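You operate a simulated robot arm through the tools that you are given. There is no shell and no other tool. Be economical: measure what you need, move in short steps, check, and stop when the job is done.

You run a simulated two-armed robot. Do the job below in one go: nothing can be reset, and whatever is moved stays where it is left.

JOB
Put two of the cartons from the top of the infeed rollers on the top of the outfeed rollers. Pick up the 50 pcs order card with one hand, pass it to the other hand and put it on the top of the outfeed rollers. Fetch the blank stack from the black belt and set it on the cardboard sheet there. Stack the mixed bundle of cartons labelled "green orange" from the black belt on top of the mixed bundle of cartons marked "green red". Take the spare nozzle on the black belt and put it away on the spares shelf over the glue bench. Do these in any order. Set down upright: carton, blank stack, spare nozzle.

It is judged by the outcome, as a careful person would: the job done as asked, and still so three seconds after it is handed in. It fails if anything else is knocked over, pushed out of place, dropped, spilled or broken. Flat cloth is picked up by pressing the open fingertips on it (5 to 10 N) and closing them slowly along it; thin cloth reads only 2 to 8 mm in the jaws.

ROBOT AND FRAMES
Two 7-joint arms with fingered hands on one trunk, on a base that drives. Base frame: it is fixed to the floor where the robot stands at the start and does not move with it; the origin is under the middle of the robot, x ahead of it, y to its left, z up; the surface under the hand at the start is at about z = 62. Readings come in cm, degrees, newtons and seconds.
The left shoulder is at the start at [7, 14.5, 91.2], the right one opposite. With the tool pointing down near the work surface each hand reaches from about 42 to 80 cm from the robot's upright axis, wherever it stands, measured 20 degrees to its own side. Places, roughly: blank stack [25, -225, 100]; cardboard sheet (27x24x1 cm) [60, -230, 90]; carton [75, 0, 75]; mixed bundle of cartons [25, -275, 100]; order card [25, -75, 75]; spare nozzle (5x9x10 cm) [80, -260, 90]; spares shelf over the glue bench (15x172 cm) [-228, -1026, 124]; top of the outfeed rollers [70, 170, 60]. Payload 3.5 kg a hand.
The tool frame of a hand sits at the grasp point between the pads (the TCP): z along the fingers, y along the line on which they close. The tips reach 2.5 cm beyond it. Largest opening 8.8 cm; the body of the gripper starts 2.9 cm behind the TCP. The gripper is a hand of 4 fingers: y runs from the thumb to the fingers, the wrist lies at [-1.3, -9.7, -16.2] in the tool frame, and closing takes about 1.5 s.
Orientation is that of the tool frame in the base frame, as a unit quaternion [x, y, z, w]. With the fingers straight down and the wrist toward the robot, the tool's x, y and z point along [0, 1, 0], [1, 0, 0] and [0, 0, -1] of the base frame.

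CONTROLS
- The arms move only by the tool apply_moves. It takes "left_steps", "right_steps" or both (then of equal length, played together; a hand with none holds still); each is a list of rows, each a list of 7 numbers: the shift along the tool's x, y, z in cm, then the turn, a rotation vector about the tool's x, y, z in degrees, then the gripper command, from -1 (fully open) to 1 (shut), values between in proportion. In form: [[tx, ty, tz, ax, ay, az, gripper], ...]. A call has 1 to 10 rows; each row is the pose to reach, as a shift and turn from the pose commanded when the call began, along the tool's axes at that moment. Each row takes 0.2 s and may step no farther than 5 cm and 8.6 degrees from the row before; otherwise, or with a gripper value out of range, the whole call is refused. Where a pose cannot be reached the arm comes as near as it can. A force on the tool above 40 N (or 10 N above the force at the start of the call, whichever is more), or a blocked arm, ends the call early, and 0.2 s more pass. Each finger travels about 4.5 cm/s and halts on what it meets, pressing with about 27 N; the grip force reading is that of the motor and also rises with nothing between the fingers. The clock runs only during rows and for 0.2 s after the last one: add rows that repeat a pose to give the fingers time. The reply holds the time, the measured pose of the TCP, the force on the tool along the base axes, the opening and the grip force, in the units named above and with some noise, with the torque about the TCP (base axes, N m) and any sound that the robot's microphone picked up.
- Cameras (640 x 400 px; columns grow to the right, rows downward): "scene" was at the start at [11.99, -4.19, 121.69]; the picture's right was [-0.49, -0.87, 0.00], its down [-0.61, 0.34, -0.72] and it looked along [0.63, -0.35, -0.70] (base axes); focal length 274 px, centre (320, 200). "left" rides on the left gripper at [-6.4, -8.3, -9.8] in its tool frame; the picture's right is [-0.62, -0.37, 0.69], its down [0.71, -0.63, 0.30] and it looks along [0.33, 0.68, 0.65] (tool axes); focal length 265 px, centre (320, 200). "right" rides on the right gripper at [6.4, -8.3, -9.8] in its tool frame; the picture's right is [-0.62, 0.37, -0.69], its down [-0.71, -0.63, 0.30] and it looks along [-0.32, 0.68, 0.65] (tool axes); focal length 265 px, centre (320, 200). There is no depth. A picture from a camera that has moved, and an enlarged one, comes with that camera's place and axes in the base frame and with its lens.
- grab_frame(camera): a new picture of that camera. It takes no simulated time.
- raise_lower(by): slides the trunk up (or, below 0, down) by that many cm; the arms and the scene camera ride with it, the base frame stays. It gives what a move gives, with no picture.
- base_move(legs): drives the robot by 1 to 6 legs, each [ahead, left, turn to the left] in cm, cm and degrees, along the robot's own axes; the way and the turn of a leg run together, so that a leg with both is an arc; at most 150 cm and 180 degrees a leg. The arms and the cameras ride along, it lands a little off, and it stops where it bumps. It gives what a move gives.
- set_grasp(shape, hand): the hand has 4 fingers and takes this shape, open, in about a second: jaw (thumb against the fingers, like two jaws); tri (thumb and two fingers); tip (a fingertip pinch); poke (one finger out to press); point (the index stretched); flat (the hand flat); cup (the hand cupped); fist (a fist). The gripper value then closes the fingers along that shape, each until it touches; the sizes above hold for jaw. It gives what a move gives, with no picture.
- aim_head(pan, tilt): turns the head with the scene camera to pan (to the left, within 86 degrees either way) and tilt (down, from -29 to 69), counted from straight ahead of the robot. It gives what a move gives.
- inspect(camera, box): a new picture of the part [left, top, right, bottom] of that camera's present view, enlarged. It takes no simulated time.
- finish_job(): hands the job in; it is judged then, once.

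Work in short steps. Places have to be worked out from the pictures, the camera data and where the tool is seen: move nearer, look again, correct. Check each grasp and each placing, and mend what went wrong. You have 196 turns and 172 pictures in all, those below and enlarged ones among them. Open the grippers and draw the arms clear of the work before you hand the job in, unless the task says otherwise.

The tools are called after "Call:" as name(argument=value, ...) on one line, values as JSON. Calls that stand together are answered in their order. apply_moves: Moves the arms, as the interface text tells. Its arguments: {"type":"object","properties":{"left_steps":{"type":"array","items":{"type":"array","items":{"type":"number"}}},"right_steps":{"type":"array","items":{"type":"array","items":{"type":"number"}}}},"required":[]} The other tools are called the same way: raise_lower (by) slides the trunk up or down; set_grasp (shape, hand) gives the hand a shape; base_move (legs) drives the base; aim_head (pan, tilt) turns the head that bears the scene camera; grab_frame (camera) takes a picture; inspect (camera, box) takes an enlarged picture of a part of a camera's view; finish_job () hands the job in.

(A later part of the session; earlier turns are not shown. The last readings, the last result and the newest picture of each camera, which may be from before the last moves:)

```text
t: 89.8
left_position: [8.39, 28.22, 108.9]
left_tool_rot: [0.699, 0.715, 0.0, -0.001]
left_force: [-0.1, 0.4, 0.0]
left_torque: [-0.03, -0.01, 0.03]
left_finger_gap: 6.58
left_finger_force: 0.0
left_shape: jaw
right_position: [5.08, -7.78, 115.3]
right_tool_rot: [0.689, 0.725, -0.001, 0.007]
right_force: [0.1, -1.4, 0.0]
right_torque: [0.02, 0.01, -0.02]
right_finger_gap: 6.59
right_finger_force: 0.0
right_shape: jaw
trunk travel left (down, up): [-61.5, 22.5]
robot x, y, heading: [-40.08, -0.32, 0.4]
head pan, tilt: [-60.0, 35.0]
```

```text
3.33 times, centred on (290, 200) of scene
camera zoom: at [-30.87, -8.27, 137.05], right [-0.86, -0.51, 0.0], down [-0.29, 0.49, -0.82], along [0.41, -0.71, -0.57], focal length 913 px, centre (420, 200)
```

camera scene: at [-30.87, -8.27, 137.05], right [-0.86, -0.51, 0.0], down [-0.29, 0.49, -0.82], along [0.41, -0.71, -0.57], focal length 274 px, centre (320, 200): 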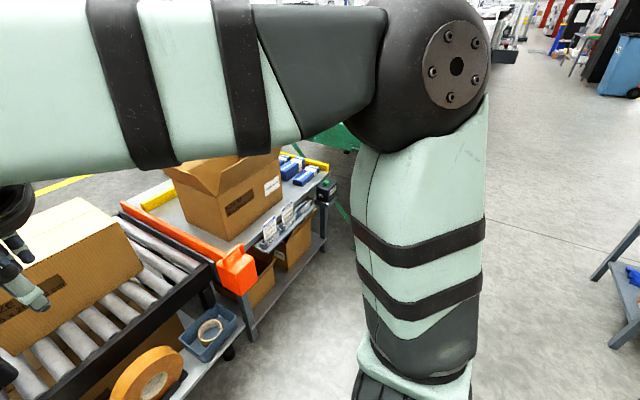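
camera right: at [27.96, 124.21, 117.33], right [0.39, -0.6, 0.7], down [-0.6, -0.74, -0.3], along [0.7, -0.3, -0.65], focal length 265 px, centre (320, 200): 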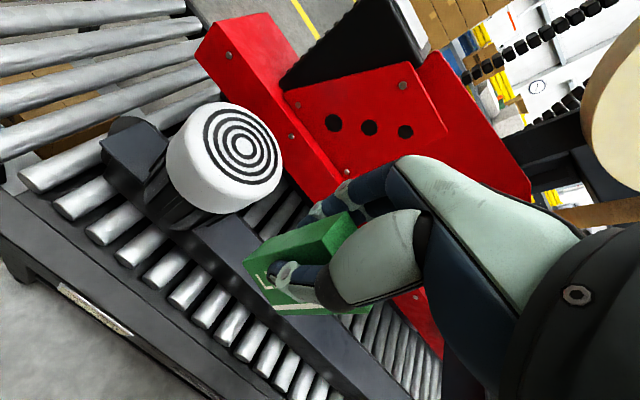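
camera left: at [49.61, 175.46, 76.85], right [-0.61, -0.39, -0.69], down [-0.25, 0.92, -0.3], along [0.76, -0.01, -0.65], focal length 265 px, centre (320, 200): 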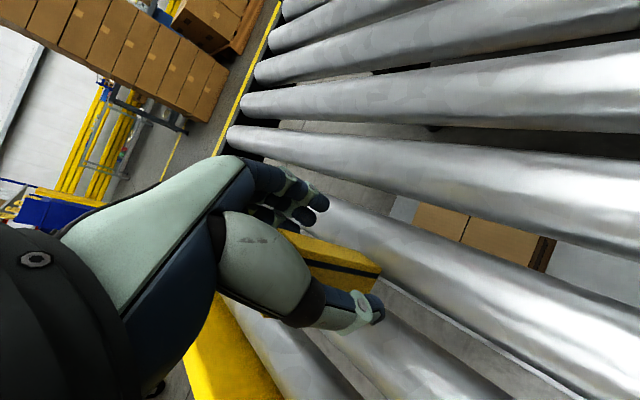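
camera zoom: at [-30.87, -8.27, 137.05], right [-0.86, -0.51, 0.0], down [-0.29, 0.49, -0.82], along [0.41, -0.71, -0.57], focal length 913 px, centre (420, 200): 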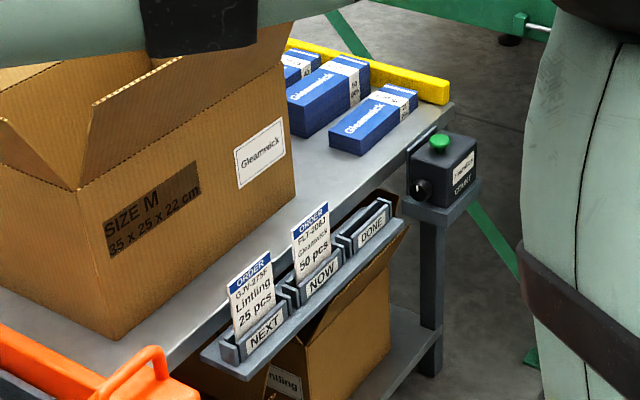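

The "50 pcs" card stands in the middle "NOW" slot near (22,-75), z 66–78, facing me. I drive right so that it's at the right hand's best reach, and lower the trunk back.

Call:
base_move(legs=[[0, -57, 0], [12, 0, 0]])

Call:
raise_lower(by=-10)

Call:
aim_head(pan=-20, tilt=50)

Call:
grab_frame(camera="scene")

```text
t: 93.9
left_position: [20.73, -29.31, 109.08]
left_tool_rot: [0.699, 0.715, 0.001, 0.0]
left_force: [-0.3, 0.4, -0.8]
left_torque: [-0.01, -0.02, 0.02]
left_finger_gap: 6.56
left_finger_force: 0.1
left_shape: jaw
right_position: [17.44, -65.33, 115.16]
right_tool_rot: [0.689, 0.724, -0.002, 0.007]
right_force: [-0.2, -0.1, -0.3]
right_torque: [-0.02, 0.0, -0.03]
right_finger_gap: 6.57
right_finger_force: 0.0
right_shape: jaw
trunk travel left (down, up): [-61.5, 22.5]
robot x, y, heading: [-27.73, -58.1, 0.4]
head pan, tilt: [-60.0, 35.0]
```

```text
t: 95.3
left_position: [20.9, -29.26, 98.91]
left_tool_rot: [0.699, 0.715, 0.0, -0.001]
left_force: [0.9, -0.2, -0.5]
left_torque: [-0.01, 0.02, 0.0]
left_finger_gap: 6.61
left_finger_force: 0.1
left_shape: jaw
right_position: [17.52, -65.33, 105.23]
right_tool_rot: [0.689, 0.725, -0.003, 0.006]
right_force: [-0.7, -0.7, -0.5]
right_torque: [0.03, 0.0, 0.0]
right_finger_gap: 6.58
right_finger_force: 0.0
right_shape: jaw
trunk travel left (down, up): [-51.5, 32.5]
robot x, y, heading: [-27.39, -58.15, 0.7]
head pan, tilt: [-60.0, 35.0]
```

```text
t: 96.3
left_position: [20.83, -29.22, 98.94]
left_tool_rot: [0.7, 0.715, 0.0, -0.001]
left_force: [0.1, -0.3, 0.0]
left_torque: [0.02, 0.01, 0.01]
left_finger_gap: 6.57
left_finger_force: 0.1
left_shape: jaw
right_position: [17.59, -65.31, 105.15]
right_tool_rot: [0.688, 0.725, -0.002, 0.006]
right_force: [-0.5, 0.6, -0.3]
right_torque: [0.01, -0.01, 0.02]
right_finger_gap: 6.58
right_finger_force: 0.1
right_shape: jaw
trunk travel left (down, up): [-51.5, 32.5]
robot x, y, heading: [-27.4, -58.15, 0.6]
head pan, tilt: [-20.0, 50.0]
```

```text
116 pictures are left
camera scene: at [-15.52, -60.79, 124.88], right [-0.34, -0.94, 0.0], down [-0.72, 0.26, -0.64], along [0.61, -0.22, -0.77], focal length 274 px, centre (320, 200)
```

scene: 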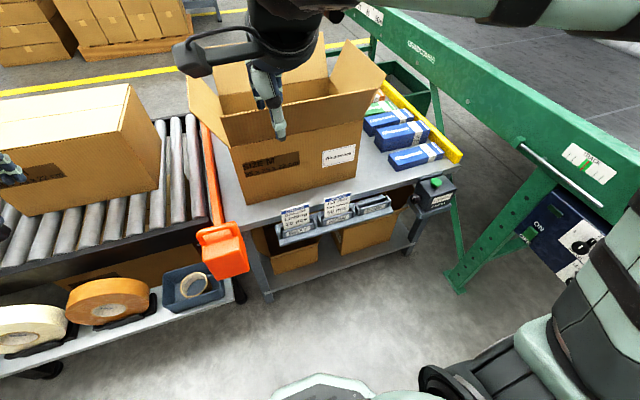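

Call:
inspect(camera="scene", box=[270, 170, 400, 260])

```text
4.44 times, centred on (335, 215) of scene
camera zoom: at [-15.52, -60.79, 124.88], right [-0.34, -0.94, 0.0], down [-0.72, 0.26, -0.64], along [0.61, -0.22, -0.77], focal length 1217 px, centre (253, 133)
```

zoom: 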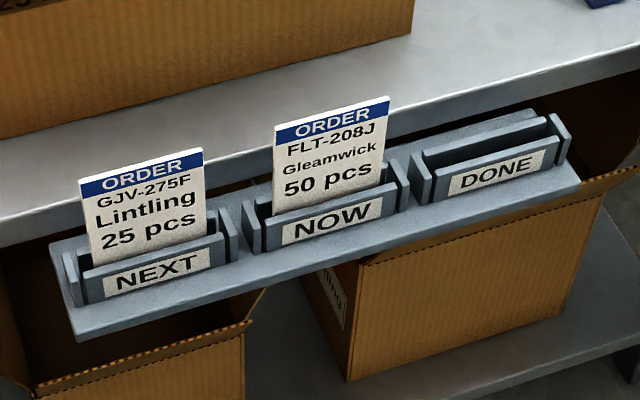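

Triangulated: card from (27.2,-77.5) to (26.5,-84.4), top at z≈71.2. Move the right hand above it and look.

Call:
apply_moves(right_steps=[[-4, 2.1, 0, 0, 0, 1.5, -0.3], [-8, 4.2, 0, 0, 0, 3, -0.3], [-12, 6.3, 0, 0, 0, 4.5, -0.3], [-16, 8.4, 0, 0, 0, 6, -0.3], [-16, 8.4, 5, 0, 0, 6, -0.3], [-16, 8.4, 10, 0, 0, 6, -0.3], [-16, 8.4, 15, 0, 0, 6, -0.3], [-16, 8.4, 20, 0, 0, 6, -0.3], [-16, 8.4, 24, 0, 0, 6, -0.3], [-16, 8.4, 24, 0, 0, 6, -0.3]])

Call:
grab_frame(camera="right")

Call:
inspect(camera="scene", box=[270, 150, 430, 250])

```text
t: 98.5
left_position: [20.88, -29.26, 98.96]
left_tool_rot: [0.699, 0.715, 0.0, 0.0]
left_force: [-0.2, 0.1, 0.2]
left_torque: [0.02, 0.01, 0.01]
left_finger_gap: 6.57
left_finger_force: 0.1
left_shape: jaw
right_position: [26.74, -81.28, 81.54]
right_tool_rot: [0.725, 0.688, -0.001, 0.006]
right_force: [0.2, -0.1, 0.8]
right_torque: [-0.03, -0.01, 0.01]
right_finger_gap: 5.74
right_finger_force: 0.1
right_shape: jaw
trunk travel left (down, up): [-51.5, 32.5]
robot x, y, heading: [-27.39, -58.31, 0.4]
head pan, tilt: [-20.0, 50.0]
```

```text
114 pictures are left
camera right: at [18.68, -74.38, 91.26], right [0.33, -0.63, 0.7], down [-0.66, -0.68, -0.3], along [0.67, -0.37, -0.65], focal length 265 px, centre (320, 200)
```

right: 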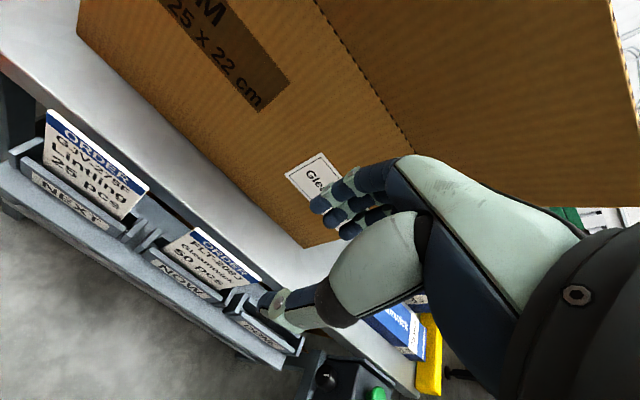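

```text
4.00 times, centred on (350, 200) of scene
camera zoom: at [-15.58, -60.77, 124.89], right [-0.34, -0.94, 0.0], down [-0.72, 0.26, -0.64], along [0.61, -0.22, -0.77], focal length 1096 px, centre (200, 200)
```

zoom: 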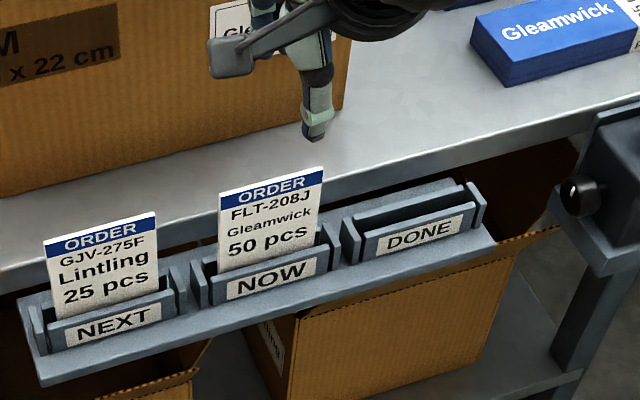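

Refined card centre (27.7,-80.95). Shift a little and descend to z≈68.8 with fingers astride the card.

Call:
apply_moves(right_steps=[[0.6, 0.6, 3, 0, 0, 0, -0.3], [0.6, 0.6, 6, 0, 0, 0, -0.3], [0.6, 0.6, 9, 0, 0, 0, -0.3], [0.6, 0.6, 11, 0, 0, 0, -0.3], [0.6, 0.6, 12.7, 0, 0, 0, -0.3], [0.6, 0.6, 12.7, 0, 0, 0, -0.3]])

Call:
grab_frame(camera="right")

Call:
inspect(camera="scene", box=[290, 170, 400, 250])

```text
t: 99.9
left_position: [20.98, -29.27, 98.99]
left_tool_rot: [0.699, 0.715, 0.001, -0.001]
left_force: [-0.2, -0.5, -0.2]
left_torque: [-0.02, 0.01, 0.0]
left_finger_gap: 6.57
left_finger_force: 0.2
left_shape: jaw
right_position: [27.51, -80.66, 68.79]
right_tool_rot: [0.725, 0.689, -0.001, 0.007]
right_force: [0.2, 0.2, -0.2]
right_torque: [-0.02, 0.01, 0.02]
right_finger_gap: 5.74
right_finger_force: 0.0
right_shape: jaw
trunk travel left (down, up): [-51.5, 32.5]
robot x, y, heading: [-27.97, -58.17, 0.4]
head pan, tilt: [-20.0, 50.0]
```

```text
112 pictures are left
camera right: at [19.3, -73.73, 78.39], right [0.33, -0.63, 0.7], down [-0.66, -0.68, -0.3], along [0.67, -0.37, -0.65], focal length 265 px, centre (320, 200)
```

right: 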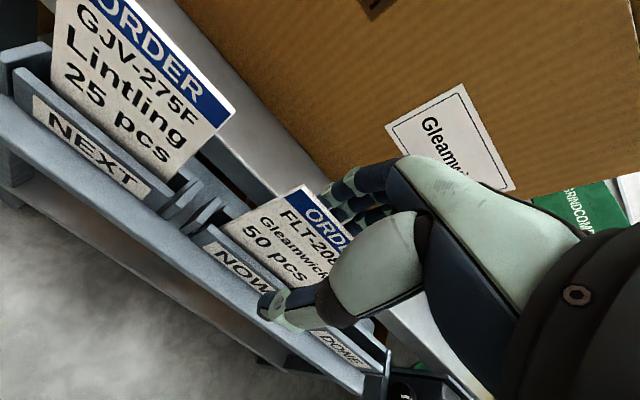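

```text
5.00 times, centred on (345, 210) of scene
camera zoom: at [-15.54, -60.78, 124.88], right [-0.34, -0.94, 0.0], down [-0.72, 0.26, -0.64], along [0.61, -0.22, -0.77], focal length 1369 px, centre (195, 150)
```

zoom: 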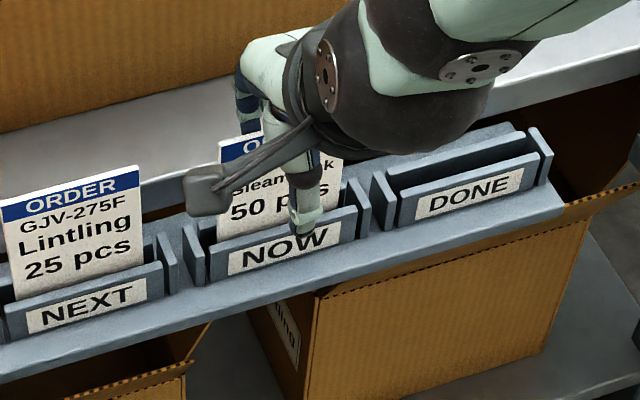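

The thumb tip is level with the NOW plate; raise 2 cm, shift slightly, and close on the card.

Call:
apply_moves(right_steps=[[0.3, 0, -1, 0, 0, 0, -0.3], [0.6, 0, -2, 0, 0, 0, -0.3], [0.6, 0, -2, 0, 0, 0, 0], [0.6, 0, -2, 0, 0, 0, 0.3], [0.6, 0, -2, 0, 0, 0, 0.6], [0.6, 0, -2, 0, 0, 0, 0.9], [0.6, 0, -2, 0, 0, 0, 1], [0.6, 0, -2, 0, 0, 0, 1], [0.6, 0, -2, 0, 0, 0, 1]])

Call:
grab_frame(camera="right")

Call:
inspect(camera="scene", box=[290, 170, 400, 250])

```text
t: 101.9
left_position: [20.93, -29.21, 98.95]
left_tool_rot: [0.699, 0.715, 0.001, 0.0]
left_force: [0.6, 0.0, -0.2]
left_torque: [-0.03, 0.01, 0.01]
left_finger_gap: 6.58
left_finger_force: 0.0
left_shape: jaw
right_position: [27.5, -80.16, 70.64]
right_tool_rot: [0.725, 0.689, -0.001, 0.006]
right_force: [0.2, -0.5, -0.1]
right_torque: [-0.03, -0.06, 0.09]
right_finger_gap: 0.0
right_finger_force: 27.3
right_shape: jaw
trunk travel left (down, up): [-51.5, 32.5]
robot x, y, heading: [-27.7, -57.88, 0.6]
head pan, tilt: [-20.0, 50.0]
```

```text
110 pictures are left
camera right: at [19.39, -73.14, 80.4], right [0.33, -0.63, 0.7], down [-0.66, -0.68, -0.3], along [0.67, -0.37, -0.65], focal length 265 px, centre (320, 200)
```

right: 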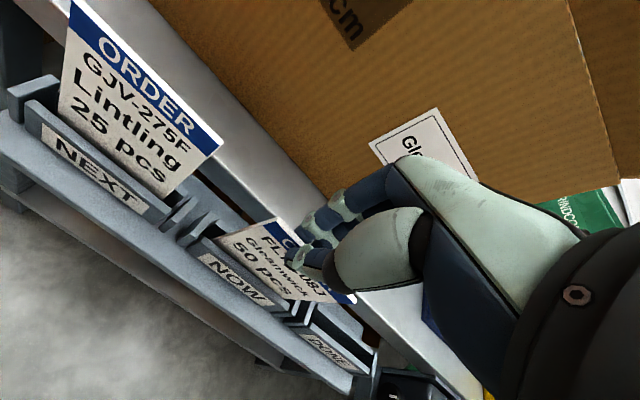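

```text
5.00 times, centred on (345, 210) of scene
camera zoom: at [-15.49, -60.79, 124.88], right [-0.34, -0.94, 0.0], down [-0.72, 0.26, -0.64], along [0.61, -0.22, -0.77], focal length 1369 px, centre (195, 150)
```

zoom: 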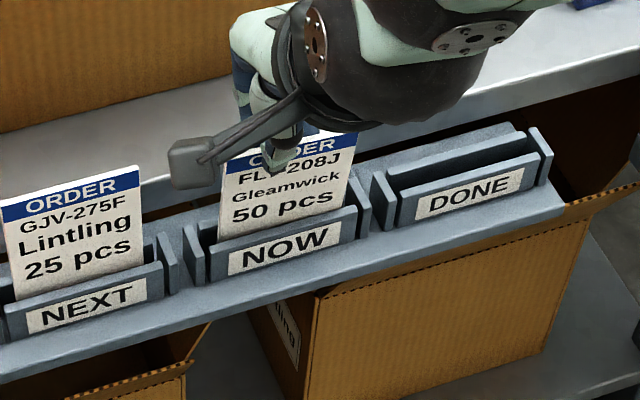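

Closed on the thin card; lift slowly and verify.

Call:
apply_moves(right_steps=[[0, 0, -1.5, 0, 0, 0, 1], [0, 0, -3.5, 0, 0, 0, 1], [0, 0, -6, 0, 0, 0, 1], [0, 0, -9, 0, 0, 0, 1], [0, 0, -12, 0, 0, 0, 1], [0, 0, -12, 0, 0, 0, 1]])

Call:
grab_frame(camera="right")

```text
t: 103.3
left_position: [21.03, -29.28, 98.88]
left_tool_rot: [0.699, 0.715, 0.0, -0.001]
left_force: [0.6, 0.0, -0.4]
left_torque: [-0.01, 0.03, 0.01]
left_finger_gap: 6.56
left_finger_force: 0.1
left_shape: jaw
right_position: [27.61, -80.02, 82.6]
right_tool_rot: [0.726, 0.688, -0.002, 0.005]
right_force: [-0.4, 0.3, -0.4]
right_torque: [0.0, -0.01, -0.02]
right_finger_gap: 0.01
right_finger_force: 27.2
right_shape: jaw
trunk travel left (down, up): [-51.5, 32.5]
robot x, y, heading: [-27.72, -58.22, 0.4]
head pan, tilt: [-20.0, 50.0]
```

```text
108 pictures are left
camera right: at [19.42, -73.02, 92.37], right [0.33, -0.63, 0.7], down [-0.66, -0.68, -0.3], along [0.67, -0.37, -0.65], focal length 265 px, centre (320, 200)
```

right: 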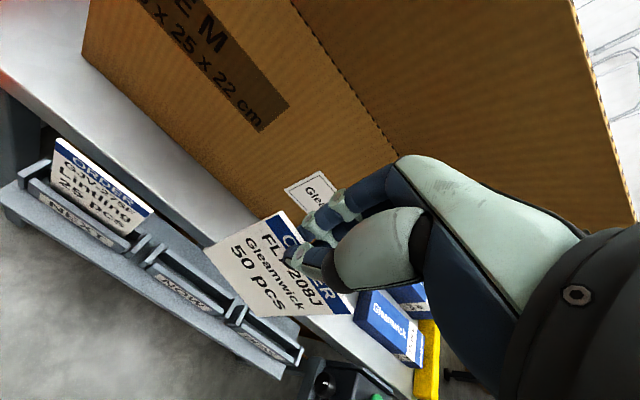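

The card is held. I back away from the bench into open space for the handover.

Call:
base_move(legs=[[-32, 0, 0]])

Call:
apply_moves(left_steps=[[0, 0, 0, 0, -8.5, 0, -0.3], [0, 0, 0, 0, -17, 0, -0.3], [0, 0, 0, 0, -25.5, 0, -0.3], [0, 0, 0, 0, -34, 0, -0.3], [0, 0, 0, 0, -42.5, 0, -0.3], [0, 0, 0, 0, -51, 0, -0.3], [0, 0, 0, 0, -59.5, 0, -0.3], [0, 0, 0, 0, -68, 0, -0.3], [0, 0, 0, 0, -76.5, 0, -0.3], [0, 0, 0, 0, -85, 0, -0.3]], right_steps=[[0, 0, -1, 0, 0, 0, 1], [0, 0, -2, 0, 0, 0, 1], [1, 0, -3, 0, 0, 0, 1], [2, 0, -4, 0, 0, 0, 1], [3, 0, -5, 0, 0, 0, 1], [4, 0, -6, 0, 0, 0, 1], [5, 0, -7, 0, 0, 0, 1], [6, 0, -8, 0, 0, 0, 1], [7, 0, -9, 0, 0, 0, 1], [8, 0, -10, 0, 0, 0, 1]])

Call:
aim_head(pan=0, tilt=40)

Call:
grab_frame(camera="scene")

```text
t: 105.5
left_position: [-11.28, -29.23, 98.99]
left_tool_rot: [0.695, 0.719, 0.001, 0.0]
left_force: [-0.5, 0.1, 0.4]
left_torque: [0.0, -0.01, 0.02]
left_finger_gap: 6.56
left_finger_force: 0.1
left_shape: jaw
right_position: [-4.32, -79.77, 82.71]
right_tool_rot: [0.722, 0.692, -0.003, 0.006]
right_force: [-0.6, -0.1, -0.6]
right_torque: [-0.02, 0.0, 0.02]
right_finger_gap: 0.0
right_finger_force: 26.9
right_shape: jaw
trunk travel left (down, up): [-51.5, 32.5]
robot x, y, heading: [-59.59, -58.69, 1.0]
head pan, tilt: [-20.0, 50.0]
```

```text
t: 107.7
left_position: [-11.47, -29.08, 98.92]
left_tool_rot: [0.513, 0.529, -0.471, 0.485]
left_force: [0.3, -0.3, -0.3]
left_torque: [0.02, -0.03, 0.01]
left_finger_gap: 5.75
left_finger_force: 0.1
left_shape: jaw
right_position: [-4.03, -71.74, 92.67]
right_tool_rot: [0.723, 0.691, -0.002, 0.007]
right_force: [0.6, -0.8, -0.2]
right_torque: [-0.01, -0.03, 0.0]
right_finger_gap: 0.01
right_finger_force: 26.5
right_shape: jaw
trunk travel left (down, up): [-51.5, 32.5]
robot x, y, heading: [-59.99, -58.71, 0.9]
head pan, tilt: [-20.0, 50.0]
```

```text
t: 108.5
left_position: [-11.44, -29.18, 98.99]
left_tool_rot: [0.513, 0.53, -0.47, 0.485]
left_force: [0.9, 0.5, 0.1]
left_torque: [0.02, 0.0, -0.03]
left_finger_gap: 5.78
left_finger_force: 0.1
left_shape: jaw
right_position: [-4.08, -71.77, 92.58]
right_tool_rot: [0.723, 0.691, -0.001, 0.006]
right_force: [0.3, 0.3, 0.2]
right_torque: [-0.01, 0.03, 0.0]
right_finger_gap: 0.0
right_finger_force: 27.5
right_shape: jaw
trunk travel left (down, up): [-51.5, 32.5]
robot x, y, heading: [-59.78, -58.38, 1.0]
head pan, tilt: [0.0, 40.0]
```

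```text
107 pictures are left
camera scene: at [-46.31, -58.39, 126.29], right [0.02, -1.0, 0.0], down [-0.64, -0.01, -0.77], along [0.77, 0.01, -0.64], focal length 274 px, centre (320, 200)
```

scene: 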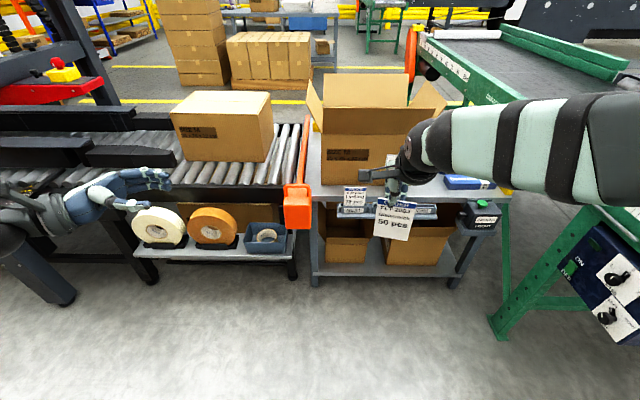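

The left hand now points right. Bring it down and toward the card, stopping ~13 cm short to check.

Call:
apply_moves(left_steps=[[2, 1.5, 3, 0, 0, 0, -0.3], [4, 3, 6, 0, 0, 0, -0.3], [6, 4.5, 9, 0, 0, 0, -0.3], [8, 6, 12, 0, 0, 0, -0.3], [9.7, 6, 16, 0, 0, 0, -0.3], [9.7, 6, 20.5, 0, 0, 0, -0.3], [9.7, 6, 25, 0, 0, 0, -0.3], [9.7, 6, 29, 0, 0, 0, -0.3], [9.7, 6, 31, 0, 0, 0, -0.3], [9.7, 6, 31, 0, 0, 0, -0.3]])

Call:
grab_frame(camera="left")

Call:
inspect(camera="scene", box=[270, 140, 470, 270])

```text
t: 110.7
left_position: [-4.4, -58.88, 86.51]
left_tool_rot: [0.512, 0.53, -0.471, 0.486]
left_force: [0.0, 0.5, 0.4]
left_torque: [0.0, 0.03, -0.02]
left_finger_gap: 5.75
left_finger_force: 0.0
left_shape: jaw
right_position: [-4.11, -71.86, 92.52]
right_tool_rot: [0.722, 0.692, -0.001, 0.006]
right_force: [1.0, 0.3, -0.6]
right_torque: [0.02, 0.0, -0.01]
right_finger_gap: 0.0
right_finger_force: 27.3
right_shape: jaw
trunk travel left (down, up): [-51.5, 32.5]
robot x, y, heading: [-59.8, -58.54, 1.1]
head pan, tilt: [0.0, 40.0]
```

```text
106 pictures are left
camera left: at [-12.96, -50.05, 93.87], right [-0.34, -0.76, 0.56], down [-0.62, -0.26, -0.74], along [0.7, -0.6, -0.38], focal length 265 px, centre (320, 200)
```

left: 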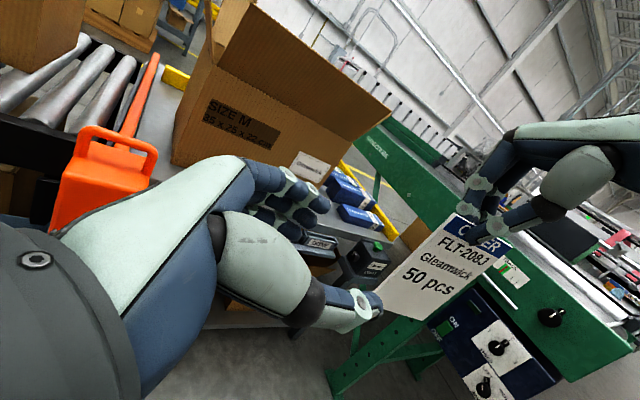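

```text
3.08 times, centred on (370, 205) of scene
camera zoom: at [-46.3, -58.37, 126.29], right [0.02, -1.0, 0.0], down [-0.64, -0.01, -0.77], along [0.77, 0.01, -0.64], focal length 843 px, centre (166, 185)
```

zoom: 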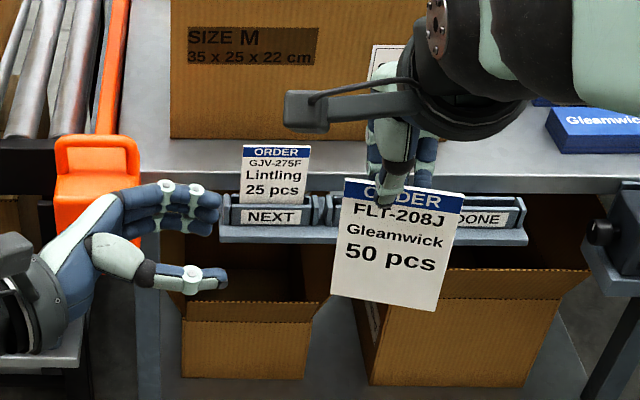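

Card plane and hand align. Advance the left hand onto the card's lower-left part.

Call:
apply_moves(left_steps=[[0.9, 0, 3, 0, 0, 0, -0.3], [0.9, 0, 6, 0, 0, 0, -0.3], [0.9, 0, 9, 0, 0, 0, -0.3], [0.9, 0, 11, 0, 0, 0, -0.3], [0.9, 0, 12.2, 0, 0, 0, -0.3], [0.9, 0, 12.2, 0, 0, 0, -0.3]])

Call:
inspect(camera="scene", box=[320, 150, 450, 250])

Call:
grab_frame(camera="left")

```text
t: 112.1
left_position: [-4.08, -71.11, 84.61]
left_tool_rot: [0.513, 0.53, -0.471, 0.484]
left_force: [0.1, 0.7, -0.8]
left_torque: [-0.01, 0.0, 0.0]
left_finger_gap: 5.75
left_finger_force: 0.0
left_shape: jaw
right_position: [-4.21, -71.7, 92.61]
right_tool_rot: [0.722, 0.692, -0.002, 0.006]
right_force: [0.5, 0.0, 0.6]
right_torque: [0.03, -0.05, 0.0]
right_finger_gap: 0.01
right_finger_force: 27.2
right_shape: jaw
trunk travel left (down, up): [-51.5, 32.5]
robot x, y, heading: [-59.64, -58.31, 0.6]
head pan, tilt: [0.0, 40.0]
```

```text
4.00 times, centred on (385, 200) of scene
camera zoom: at [-46.3, -58.38, 126.3], right [0.02, -1.0, 0.0], down [-0.64, -0.01, -0.77], along [0.77, 0.01, -0.64], focal length 1096 px, centre (60, 200)
```

zoom: 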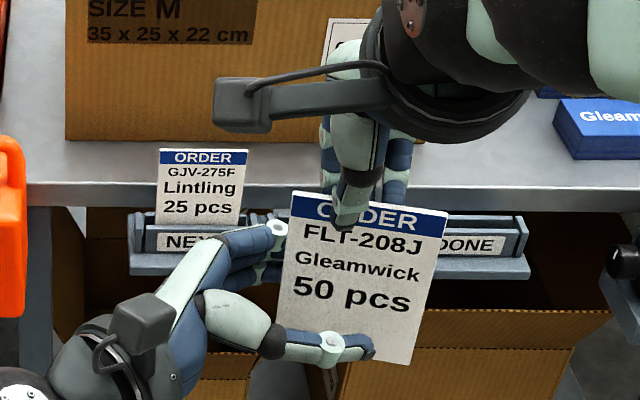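

```text
103 pictures are left
camera left: at [-12.59, -62.15, 91.82], right [-0.34, -0.76, 0.56], down [-0.62, -0.26, -0.74], along [0.7, -0.6, -0.38], focal length 265 px, centre (320, 200)
```

left: 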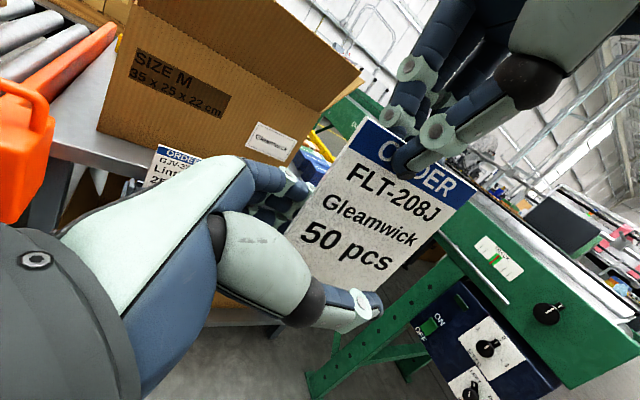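

Card is between the left thumb and fingers. Close the left hand, holding still with the right.

Call:
apply_moves(left_steps=[[0, 0, 0, 0, 0, 0, 0], [0, 0, 0, 0, 0, 0, 0.3], [0, 0, 0, 0, 0, 0, 0.6], [0, 0, 0, 0, 0, 0, 0.8], [0, 0, 0, 0, 0, 0, 1], [0, 0, 0, 0, 0, 0, 1], [0, 0, 0, 0, 0, 0, 1], [0, 0, 0, 0, 0, 0, 1]])

Call:
inspect(camera="scene", box=[320, 150, 450, 250])

```text
t: 113.9
left_position: [-4.14, -70.96, 84.64]
left_tool_rot: [0.513, 0.53, -0.47, 0.485]
left_force: [-0.8, 0.8, 0.7]
left_torque: [0.0, -0.06, -0.07]
left_finger_gap: 0.0
left_finger_force: 27.0
left_shape: jaw
right_position: [-4.02, -71.78, 92.5]
right_tool_rot: [0.723, 0.691, -0.001, 0.005]
right_force: [1.4, -0.2, -0.1]
right_torque: [-0.03, -0.06, 0.07]
right_finger_gap: 0.01
right_finger_force: 26.8
right_shape: jaw
trunk travel left (down, up): [-51.5, 32.5]
robot x, y, heading: [-59.54, -58.28, 1.0]
head pan, tilt: [0.0, 40.0]
```

```text
4.00 times, centred on (385, 200) of scene
camera zoom: at [-46.3, -58.39, 126.3], right [0.02, -1.0, 0.0], down [-0.64, -0.01, -0.77], along [0.77, 0.01, -0.64], focal length 1096 px, centre (60, 200)
```

zoom: 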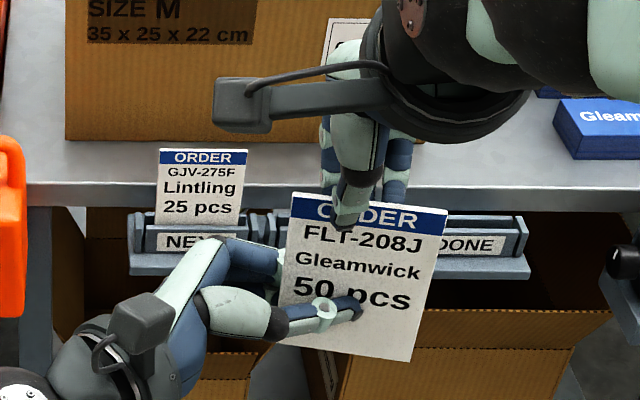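

Left grips the card. Open the right hand and lift it away.

Call:
apply_moves(right_steps=[[0, 0, 0, 0, 0, 0, 0.6], [0, 0, 0, 0, 0, 0, 0.2], [0, 0, 0, 0, 0, 0, -0.3], [0, 0, 0, 0, 0, 0, -0.3], [0, 0, -3, 0, 0, 0, -0.3], [0, 0, -7, 0, 0, 0, -0.3], [-3, 0, -9, 0, 0, 0, -0.3], [-7, 0, -9, 0, 0, 0, -0.3], [-11, 0, -9, 0, 0, 0, -0.3], [-11, 0, -9, 0, 0, 0, -0.3]])

Call:
inspect(camera="scene", box=[290, 130, 490, 270])

```text
t: 116.1
left_position: [-4.03, -71.03, 84.58]
left_tool_rot: [0.513, 0.53, -0.47, 0.485]
left_force: [-0.2, 0.3, 0.5]
left_torque: [0.02, 0.0, 0.01]
left_finger_gap: 0.0
left_finger_force: 26.9
left_shape: jaw
right_position: [-4.57, -82.59, 101.7]
right_tool_rot: [0.722, 0.692, -0.001, 0.007]
right_force: [-1.0, 0.3, 0.3]
right_torque: [-0.02, 0.01, 0.0]
right_finger_gap: 5.67
right_finger_force: 0.2
right_shape: jaw
trunk travel left (down, up): [-51.5, 32.5]
robot x, y, heading: [-59.61, -58.54, 0.8]
head pan, tilt: [0.0, 40.0]
```

```text
2.86 times, centred on (390, 200) of scene
camera zoom: at [-46.3, -58.31, 126.3], right [0.02, -1.0, 0.0], down [-0.64, -0.01, -0.77], along [0.77, 0.01, -0.64], focal length 782 px, centre (120, 200)
```

zoom: 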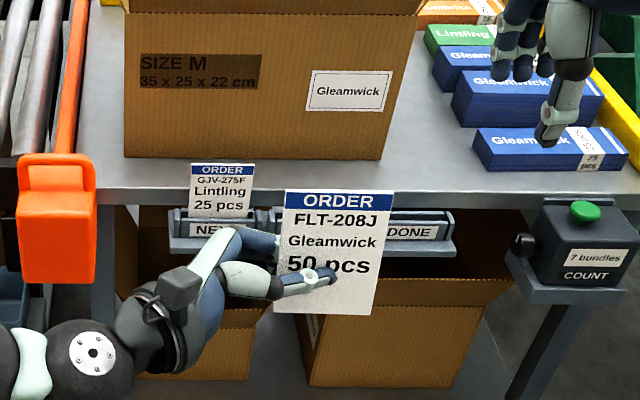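

Handover succeeded. Move the left hand back to its own side and roll it palm-down (card label up) in free space.

Call:
apply_moves(left_steps=[[-1, -0.5, -3, 0, 0, 0, 1], [-2, -1, -7, 0, 0, 0, 1], [-3, -1.5, -11, 0, 0, 0, 1], [-4, -2, -15, 0, 0, 0, 1], [-5, -2.5, -19, 0, 0, 0, 1], [-6, -3, -23, 0, 0, -8, 1], [-7, -3, -25, 0, 0, -16, 1], [-8, -3, -27, 0, 0, -24, 1], [-9, -3, -28, 0, 0, -32, 1], [-9, -3, -28, 0, 0, -40, 1]])

Call:
apply_moves(left_steps=[[0, 0, 0, 0, 0, -8, 1], [0, 0, 0, 0, 0, -16, 1], [0, 0, 0, 0, 0, -24, 1], [0, 0, 0, 0, 0, -32, 1], [0, 0, 0, 0, 0, -40, 1], [0, 0, 0, 0, 0, -48, 1], [0, 0, 0, 0, 0, -50, 1], [0, 0, 0, 0, 0, -50, 1]])

Call:
grab_frame(camera="left")

```text
t: 118.3
left_position: [-7.84, -44.26, 95.98]
left_tool_rot: [0.298, 0.674, -0.608, 0.295]
left_force: [-0.1, 0.5, -1.0]
left_torque: [-0.01, -0.01, 0.04]
left_finger_gap: 0.01
left_finger_force: 26.8
left_shape: jaw
right_position: [-4.61, -82.66, 101.68]
right_tool_rot: [0.722, 0.691, -0.001, 0.006]
right_force: [-0.3, -0.2, 0.3]
right_torque: [-0.02, -0.01, 0.04]
right_finger_gap: 5.71
right_finger_force: 0.0
right_shape: jaw
trunk travel left (down, up): [-51.5, 32.5]
robot x, y, heading: [-59.84, -58.42, 1.2]
head pan, tilt: [0.0, 40.0]
```

```text
t: 120.1
left_position: [-7.95, -44.14, 95.95]
left_tool_rot: [-0.012, 0.738, -0.675, 0.01]
left_force: [0.6, -0.1, 0.5]
left_torque: [0.01, 0.0, 0.0]
left_finger_gap: 0.01
left_finger_force: 26.6
left_shape: jaw
right_position: [-4.51, -82.8, 101.64]
right_tool_rot: [0.722, 0.691, -0.002, 0.006]
right_force: [0.8, 0.0, -0.5]
right_torque: [0.01, -0.01, 0.03]
right_finger_gap: 5.69
right_finger_force: 0.0
right_shape: jaw
trunk travel left (down, up): [-51.5, 32.5]
robot x, y, heading: [-59.55, -58.27, 1.1]
head pan, tilt: [0.0, 40.0]
```

```text
100 pictures are left
camera left: at [-1.67, -34.94, 105.14], right [0.64, -0.7, 0.3], down [-0.7, -0.38, 0.6], along [-0.31, -0.6, -0.74], focal length 265 px, centre (320, 200)
```

left: 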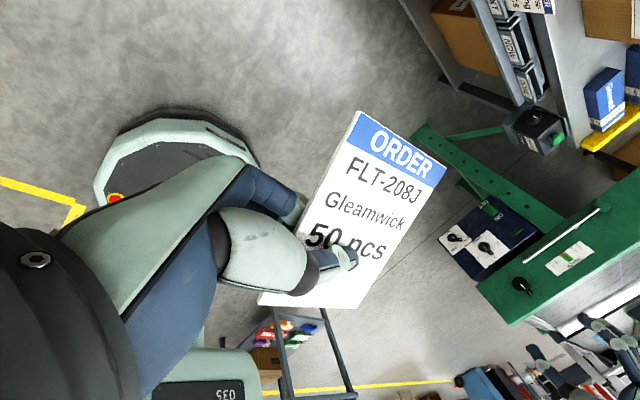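

Card is secure, label up. Tilt the left fingers down 40° and tuck the right hand for driving.

Call:
apply_moves(left_steps=[[0, 0, 0, -8, 0, 0, 1], [0, 0, 0, -16, 0, 0, 1], [0, 0, 0, -24, 0, 0, 1], [0, 0, 0, -32, 0, 0, 1], [0, 0, 0, -40, 0, 0, 1], [0, 0, 0, -40, 0, 0, 1]], right_steps=[[2, -2, -1, 0, 0, 0, -0.3], [4, -4, -2, 0, 0, 0, -0.3], [6, -6, -3, 0, 0, 0, -0.3], [8, -8, -4, 0, 0, 0, -0.3], [10, -10, -5, 0, 0, 0, -0.3], [10, -10, -5, 0, 0, 0, -0.3]])

Call:
raise_lower(by=10)

Call:
base_move(legs=[[0, 0, -1.1], [0, 120, 0], [20, 43, 0]])

```text
t: 121.5
left_position: [-7.84, -44.19, 95.86]
left_tool_rot: [-0.015, 0.924, -0.382, 0.005]
left_force: [0.6, 0.0, -0.5]
left_torque: [0.0, 0.01, 0.04]
left_finger_gap: 0.0
left_finger_force: 26.7
left_shape: jaw
right_position: [-14.35, -72.15, 106.54]
right_tool_rot: [0.722, 0.692, -0.001, 0.006]
right_force: [-0.4, 0.6, -0.4]
right_torque: [0.01, 0.01, -0.01]
right_finger_gap: 5.67
right_finger_force: 0.0
right_shape: jaw
trunk travel left (down, up): [-51.5, 32.5]
robot x, y, heading: [-59.35, -58.38, 1.1]
head pan, tilt: [0.0, 40.0]
```

```text
t: 122.8
left_position: [-7.84, -44.06, 106.0]
left_tool_rot: [-0.014, 0.924, -0.382, 0.005]
left_force: [0.6, -0.1, -0.4]
left_torque: [-0.03, 0.0, -0.01]
left_finger_gap: 0.01
left_finger_force: 27.0
left_shape: jaw
right_position: [-14.17, -72.15, 116.5]
right_tool_rot: [0.722, 0.692, -0.002, 0.006]
right_force: [1.0, -0.3, -0.4]
right_torque: [0.03, 0.0, 0.01]
right_finger_gap: 5.69
right_finger_force: 0.0
right_shape: jaw
trunk travel left (down, up): [-61.5, 22.5]
robot x, y, heading: [-59.65, -58.58, 1.0]
head pan, tilt: [0.0, 40.0]
```

```text
t: 131.8
left_position: [13.08, 120.38, 106.03]
left_tool_rot: [-0.009, 0.924, -0.382, 0.003]
left_force: [-1.0, -0.6, -0.5]
left_torque: [0.01, -0.01, 0.01]
left_finger_gap: 0.01
left_finger_force: 27.0
left_shape: jaw
right_position: [6.33, 92.58, 116.53]
right_tool_rot: [0.727, 0.687, -0.001, 0.007]
right_force: [0.0, -0.3, -0.1]
right_torque: [-0.01, -0.02, -0.01]
right_finger_gap: 5.7
right_finger_force: 0.0
right_shape: jaw
trunk travel left (down, up): [-61.5, 22.5]
robot x, y, heading: [-38.77, 106.53, 0.0]
head pan, tilt: [0.0, 40.0]
```

Continue along the proven route to the outfeed.

Call:
base_move(legs=[[25, 17, 0], [11, 42, 0]])

Call:
raise_lower(by=-14)

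Call:
aim_head(pan=0, tilt=48)

Call:
grab_frame(camera="scene")

```text
t: 136.1
left_position: [48.5, 179.21, 106.04]
left_tool_rot: [-0.005, 0.924, -0.382, 0.002]
left_force: [0.1, -0.4, 0.1]
left_torque: [-0.02, 0.02, -0.01]
left_finger_gap: 0.01
left_finger_force: 27.1
left_shape: jaw
right_position: [41.44, 151.47, 116.5]
right_tool_rot: [0.73, 0.684, -0.001, 0.006]
right_force: [0.7, 0.0, -0.5]
right_torque: [-0.03, 0.0, -0.03]
right_finger_gap: 5.7
right_finger_force: 0.0
right_shape: jaw
trunk travel left (down, up): [-61.5, 22.5]
robot x, y, heading: [-3.15, 165.82, -0.3]
head pan, tilt: [0.0, 40.0]
```

```text
t: 137.8
left_position: [48.45, 179.21, 92.0]
left_tool_rot: [-0.005, 0.924, -0.381, 0.002]
left_force: [-0.7, -0.3, -0.5]
left_torque: [-0.02, 0.05, -0.02]
left_finger_gap: 0.0
left_finger_force: 27.4
left_shape: jaw
right_position: [41.53, 151.43, 102.43]
right_tool_rot: [0.729, 0.684, -0.001, 0.006]
right_force: [-0.9, -0.4, 0.2]
right_torque: [-0.02, 0.03, 0.0]
right_finger_gap: 5.67
right_finger_force: 0.1
right_shape: jaw
trunk travel left (down, up): [-47.5, 36.5]
robot x, y, heading: [-3.58, 165.83, -0.2]
head pan, tilt: [0.0, 40.0]
```

```text
t: 138.4
left_position: [48.5, 179.32, 92.02]
left_tool_rot: [-0.006, 0.924, -0.381, 0.002]
left_force: [-0.1, 0.1, -0.2]
left_torque: [-0.02, 0.0, -0.04]
left_finger_gap: 0.0
left_finger_force: 27.6
left_shape: jaw
right_position: [41.5, 151.34, 102.54]
right_tool_rot: [0.73, 0.684, -0.001, 0.006]
right_force: [0.0, -0.3, 0.4]
right_torque: [-0.01, -0.02, 0.01]
right_finger_gap: 5.69
right_finger_force: 0.0
right_shape: jaw
trunk travel left (down, up): [-47.5, 36.5]
robot x, y, heading: [-3.63, 166.05, -0.2]
head pan, tilt: [0.0, 48.0]
```

```text
99 pictures are left
camera scene: at [9.12, 165.73, 121.15], right [0.0, -1.0, 0.0], down [-0.74, 0.0, -0.67], along [0.67, 0.0, -0.74], focal length 274 px, centre (320, 200)
```

scene: 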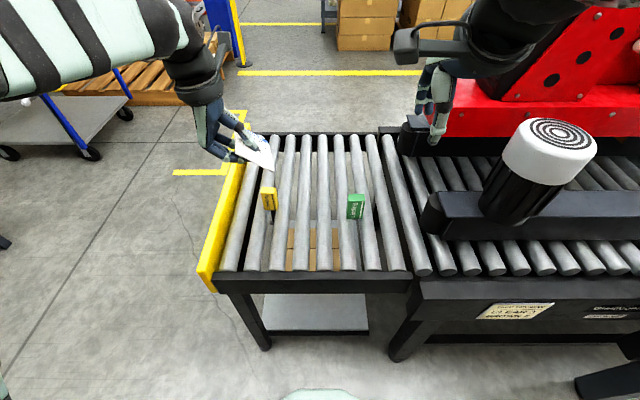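

Move the left hand over the gap between the cartons at (47,169) and lower it.

Call:
apply_moves(left_steps=[[0.5, -2.4, 2.4, 0, 0, 0, 1], [1, -4.9, 4.9, 0, 0, 0, 1], [1.5, -7.3, 7.3, 0, 0, 0, 1], [1.5, -4.3, 10.3, 0, 0, 0, 1], [1.5, -1.3, 13.3, 0, 0, 0, 1], [1.5, 1.7, 16.3, 0, 0, 0, 1], [1.5, 4.7, 19.3, 0, 0, 0, 1], [1.5, 6.8, 21.4, 0, 0, 0, 1], [1.5, 6.8, 21.4, 0, 0, 0, 1]])

Call:
inspect(camera="scene", box=[220, 140, 420, 280])

Call:
grab_frame(camera="left")

```text
t: 140.4
left_position: [46.85, 168.9, 71.96]
left_tool_rot: [-0.006, 0.924, -0.383, 0.003]
left_force: [-0.8, 0.1, -0.1]
left_torque: [0.0, 0.04, -0.02]
left_finger_gap: 0.0
left_finger_force: 27.1
left_shape: jaw
right_position: [41.43, 151.28, 102.51]
right_tool_rot: [0.729, 0.685, -0.001, 0.006]
right_force: [-0.1, 0.8, -0.4]
right_torque: [0.04, 0.02, 0.01]
right_finger_gap: 5.67
right_finger_force: 0.1
right_shape: jaw
trunk travel left (down, up): [-47.5, 36.5]
robot x, y, heading: [-3.54, 165.98, -0.4]
head pan, tilt: [0.0, 48.0]
```

```text
2.86 times, centred on (320, 210) of scene
camera zoom: at [9.09, 165.73, 121.15], right [0.0, -1.0, 0.0], down [-0.74, 0.0, -0.67], along [0.67, 0.0, -0.74], focal length 782 px, centre (320, 171)
```

zoom: 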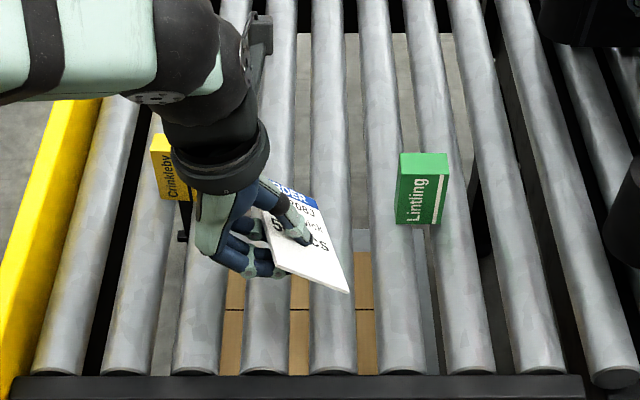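

```text
97 pictures are left
camera left: at [53.42, 169.93, 84.77], right [0.63, -0.74, -0.23], down [-0.71, -0.67, 0.23], along [-0.32, 0.02, -0.95], focal length 265 px, centre (320, 200)
```

left: 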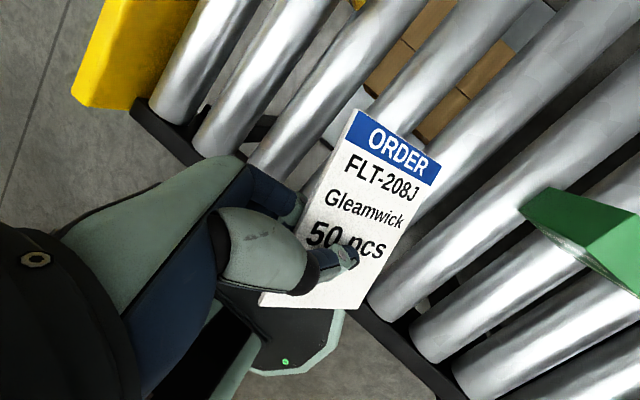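

Shift 3 cm forward away from the rail and lower until the card edge touches.

Call:
apply_moves(left_steps=[[-1.5, 0, 0, 0, 0, 0, 1], [-3, 1, 1, 0, 0, 0, 1], [-3, 2.2, 2.2, 0, 0, 0, 1], [-3, 3.2, 3.2, 0, 0, 0, 1], [-3, 3.9, 3.9, 0, 0, 0, 1], [-3, 3.9, 3.9, 0, 0, 0, 1]])

Call:
inspect(camera="scene", box=[240, 160, 380, 260])

```text
t: 141.8
left_position: [50.18, 168.98, 66.53]
left_tool_rot: [-0.005, 0.924, -0.382, 0.002]
left_force: [0.0, 0.0, 0.9]
left_torque: [-0.02, -0.09, 0.0]
left_finger_gap: 0.01
left_finger_force: 27.1
left_shape: jaw
right_position: [41.41, 151.41, 102.55]
right_tool_rot: [0.729, 0.684, -0.001, 0.006]
right_force: [-0.9, 1.1, 0.7]
right_torque: [0.0, 0.02, 0.0]
right_finger_gap: 5.67
right_finger_force: 0.1
right_shape: jaw
trunk travel left (down, up): [-47.5, 36.5]
robot x, y, heading: [-3.62, 166.1, -0.5]
head pan, tilt: [0.0, 48.0]
```

```text
4.00 times, centred on (310, 210) of scene
camera zoom: at [9.1, 165.73, 121.15], right [0.0, -1.0, 0.0], down [-0.74, 0.0, -0.67], along [0.67, 0.0, -0.74], focal length 1096 px, centre (360, 160)
```

zoom: 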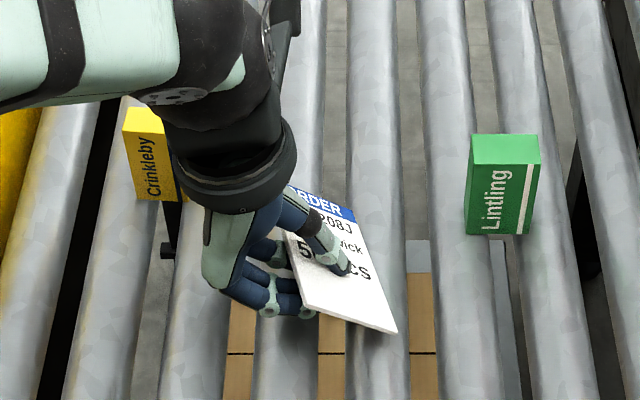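

Lower another bit, then open a little and withdraw slowly along the fingers so the card slides onto the rollers.

Call:
apply_moves(left_steps=[[0, 0.35, 0.35, 0, 0, 0, 1], [0, 0.5, 0.5, 0, 0, 0, 0.8], [0, 0.5, 0.5, 0, 0, 0, 0.6], [0, 0.3, 0.3, 0, 0, 0, 0.5], [0, 0.3, 0.3, 0, 0, 0, 0.5], [0, 0.3, -0.7, 0, 0, 0, 0.5], [0, 0.3, -1.7, 0, 0, 0, 0.5], [0, 0.3, -2.7, 0, 0, 0, 0.5], [0, 0.3, -3.7, 0, 0, 0, 0.5]])

Call:
inspect(camera="scene", box=[240, 160, 380, 260])

```text
t: 143.8
left_position: [50.14, 171.7, 68.85]
left_tool_rot: [-0.006, 0.924, -0.382, 0.002]
left_force: [-0.4, 1.2, 0.3]
left_torque: [0.01, 0.05, -0.01]
left_finger_gap: 2.15
left_finger_force: 0.0
left_shape: jaw
right_position: [41.55, 151.45, 102.51]
right_tool_rot: [0.729, 0.684, -0.001, 0.006]
right_force: [0.0, 0.1, -0.1]
right_torque: [0.04, -0.02, -0.01]
right_finger_gap: 5.68
right_finger_force: 0.0
right_shape: jaw
trunk travel left (down, up): [-47.5, 36.5]
robot x, y, heading: [-3.27, 165.83, -0.3]
head pan, tilt: [0.0, 48.0]
```

```text
4.00 times, centred on (310, 210) of scene
camera zoom: at [9.1, 165.75, 121.15], right [0.0, -1.0, 0.0], down [-0.74, 0.0, -0.67], along [0.67, 0.0, -0.74], focal length 1096 px, centre (360, 160)
```

zoom: 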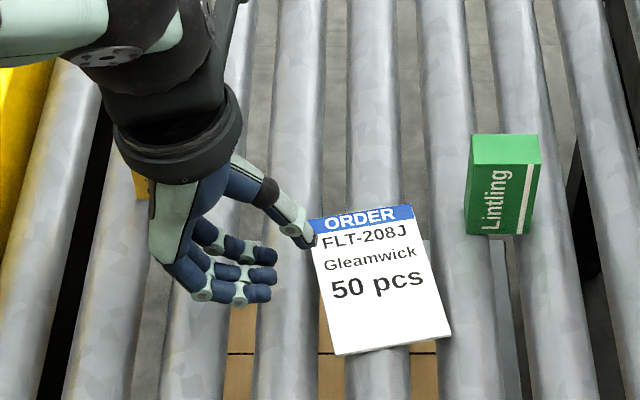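

The card lies flat. Raise the left hand straight up, then verify.

Call:
apply_moves(left_steps=[[0, -2, -2, 0, 0, 0, 0.5], [0, -5, -5, 0, 0, 0, 0.5], [0, -8, -8, 0, 0, 0, 0.3], [0, -11, -11, 0, 0, 0, 0], [0, -14, -14, 0, 0, 0, -0.3], [0, -17, -17, 0, 0, 0, -0.3], [1, -17, -17, 0, 0, 0, -0.3]])

Call:
inspect(camera="scene", box=[200, 140, 400, 280])

```text
t: 145.4
left_position: [49.02, 171.67, 92.98]
left_tool_rot: [-0.005, 0.924, -0.382, 0.002]
left_force: [-0.3, -0.1, 0.1]
left_torque: [0.0, 0.0, -0.02]
left_finger_gap: 5.68
left_finger_force: 0.1
left_shape: jaw
right_position: [41.45, 151.39, 102.58]
right_tool_rot: [0.729, 0.685, -0.001, 0.005]
right_force: [0.4, -0.1, 0.4]
right_torque: [0.03, -0.01, -0.01]
right_finger_gap: 5.69
right_finger_force: 0.0
right_shape: jaw
trunk travel left (down, up): [-47.5, 36.5]
robot x, y, heading: [-3.28, 166.1, -0.2]
head pan, tilt: [0.0, 48.0]
```

```text
2.86 times, centred on (300, 210) of scene
camera zoom: at [9.12, 165.79, 121.15], right [0.0, -1.0, 0.0], down [-0.74, 0.0, -0.67], along [0.67, 0.0, -0.74], focal length 782 px, centre (377, 171)
```

zoom: 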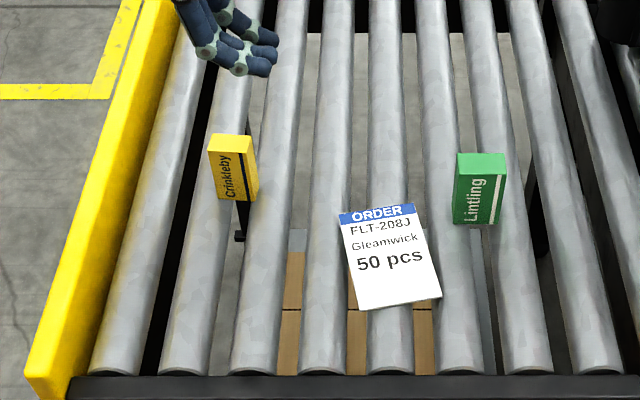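

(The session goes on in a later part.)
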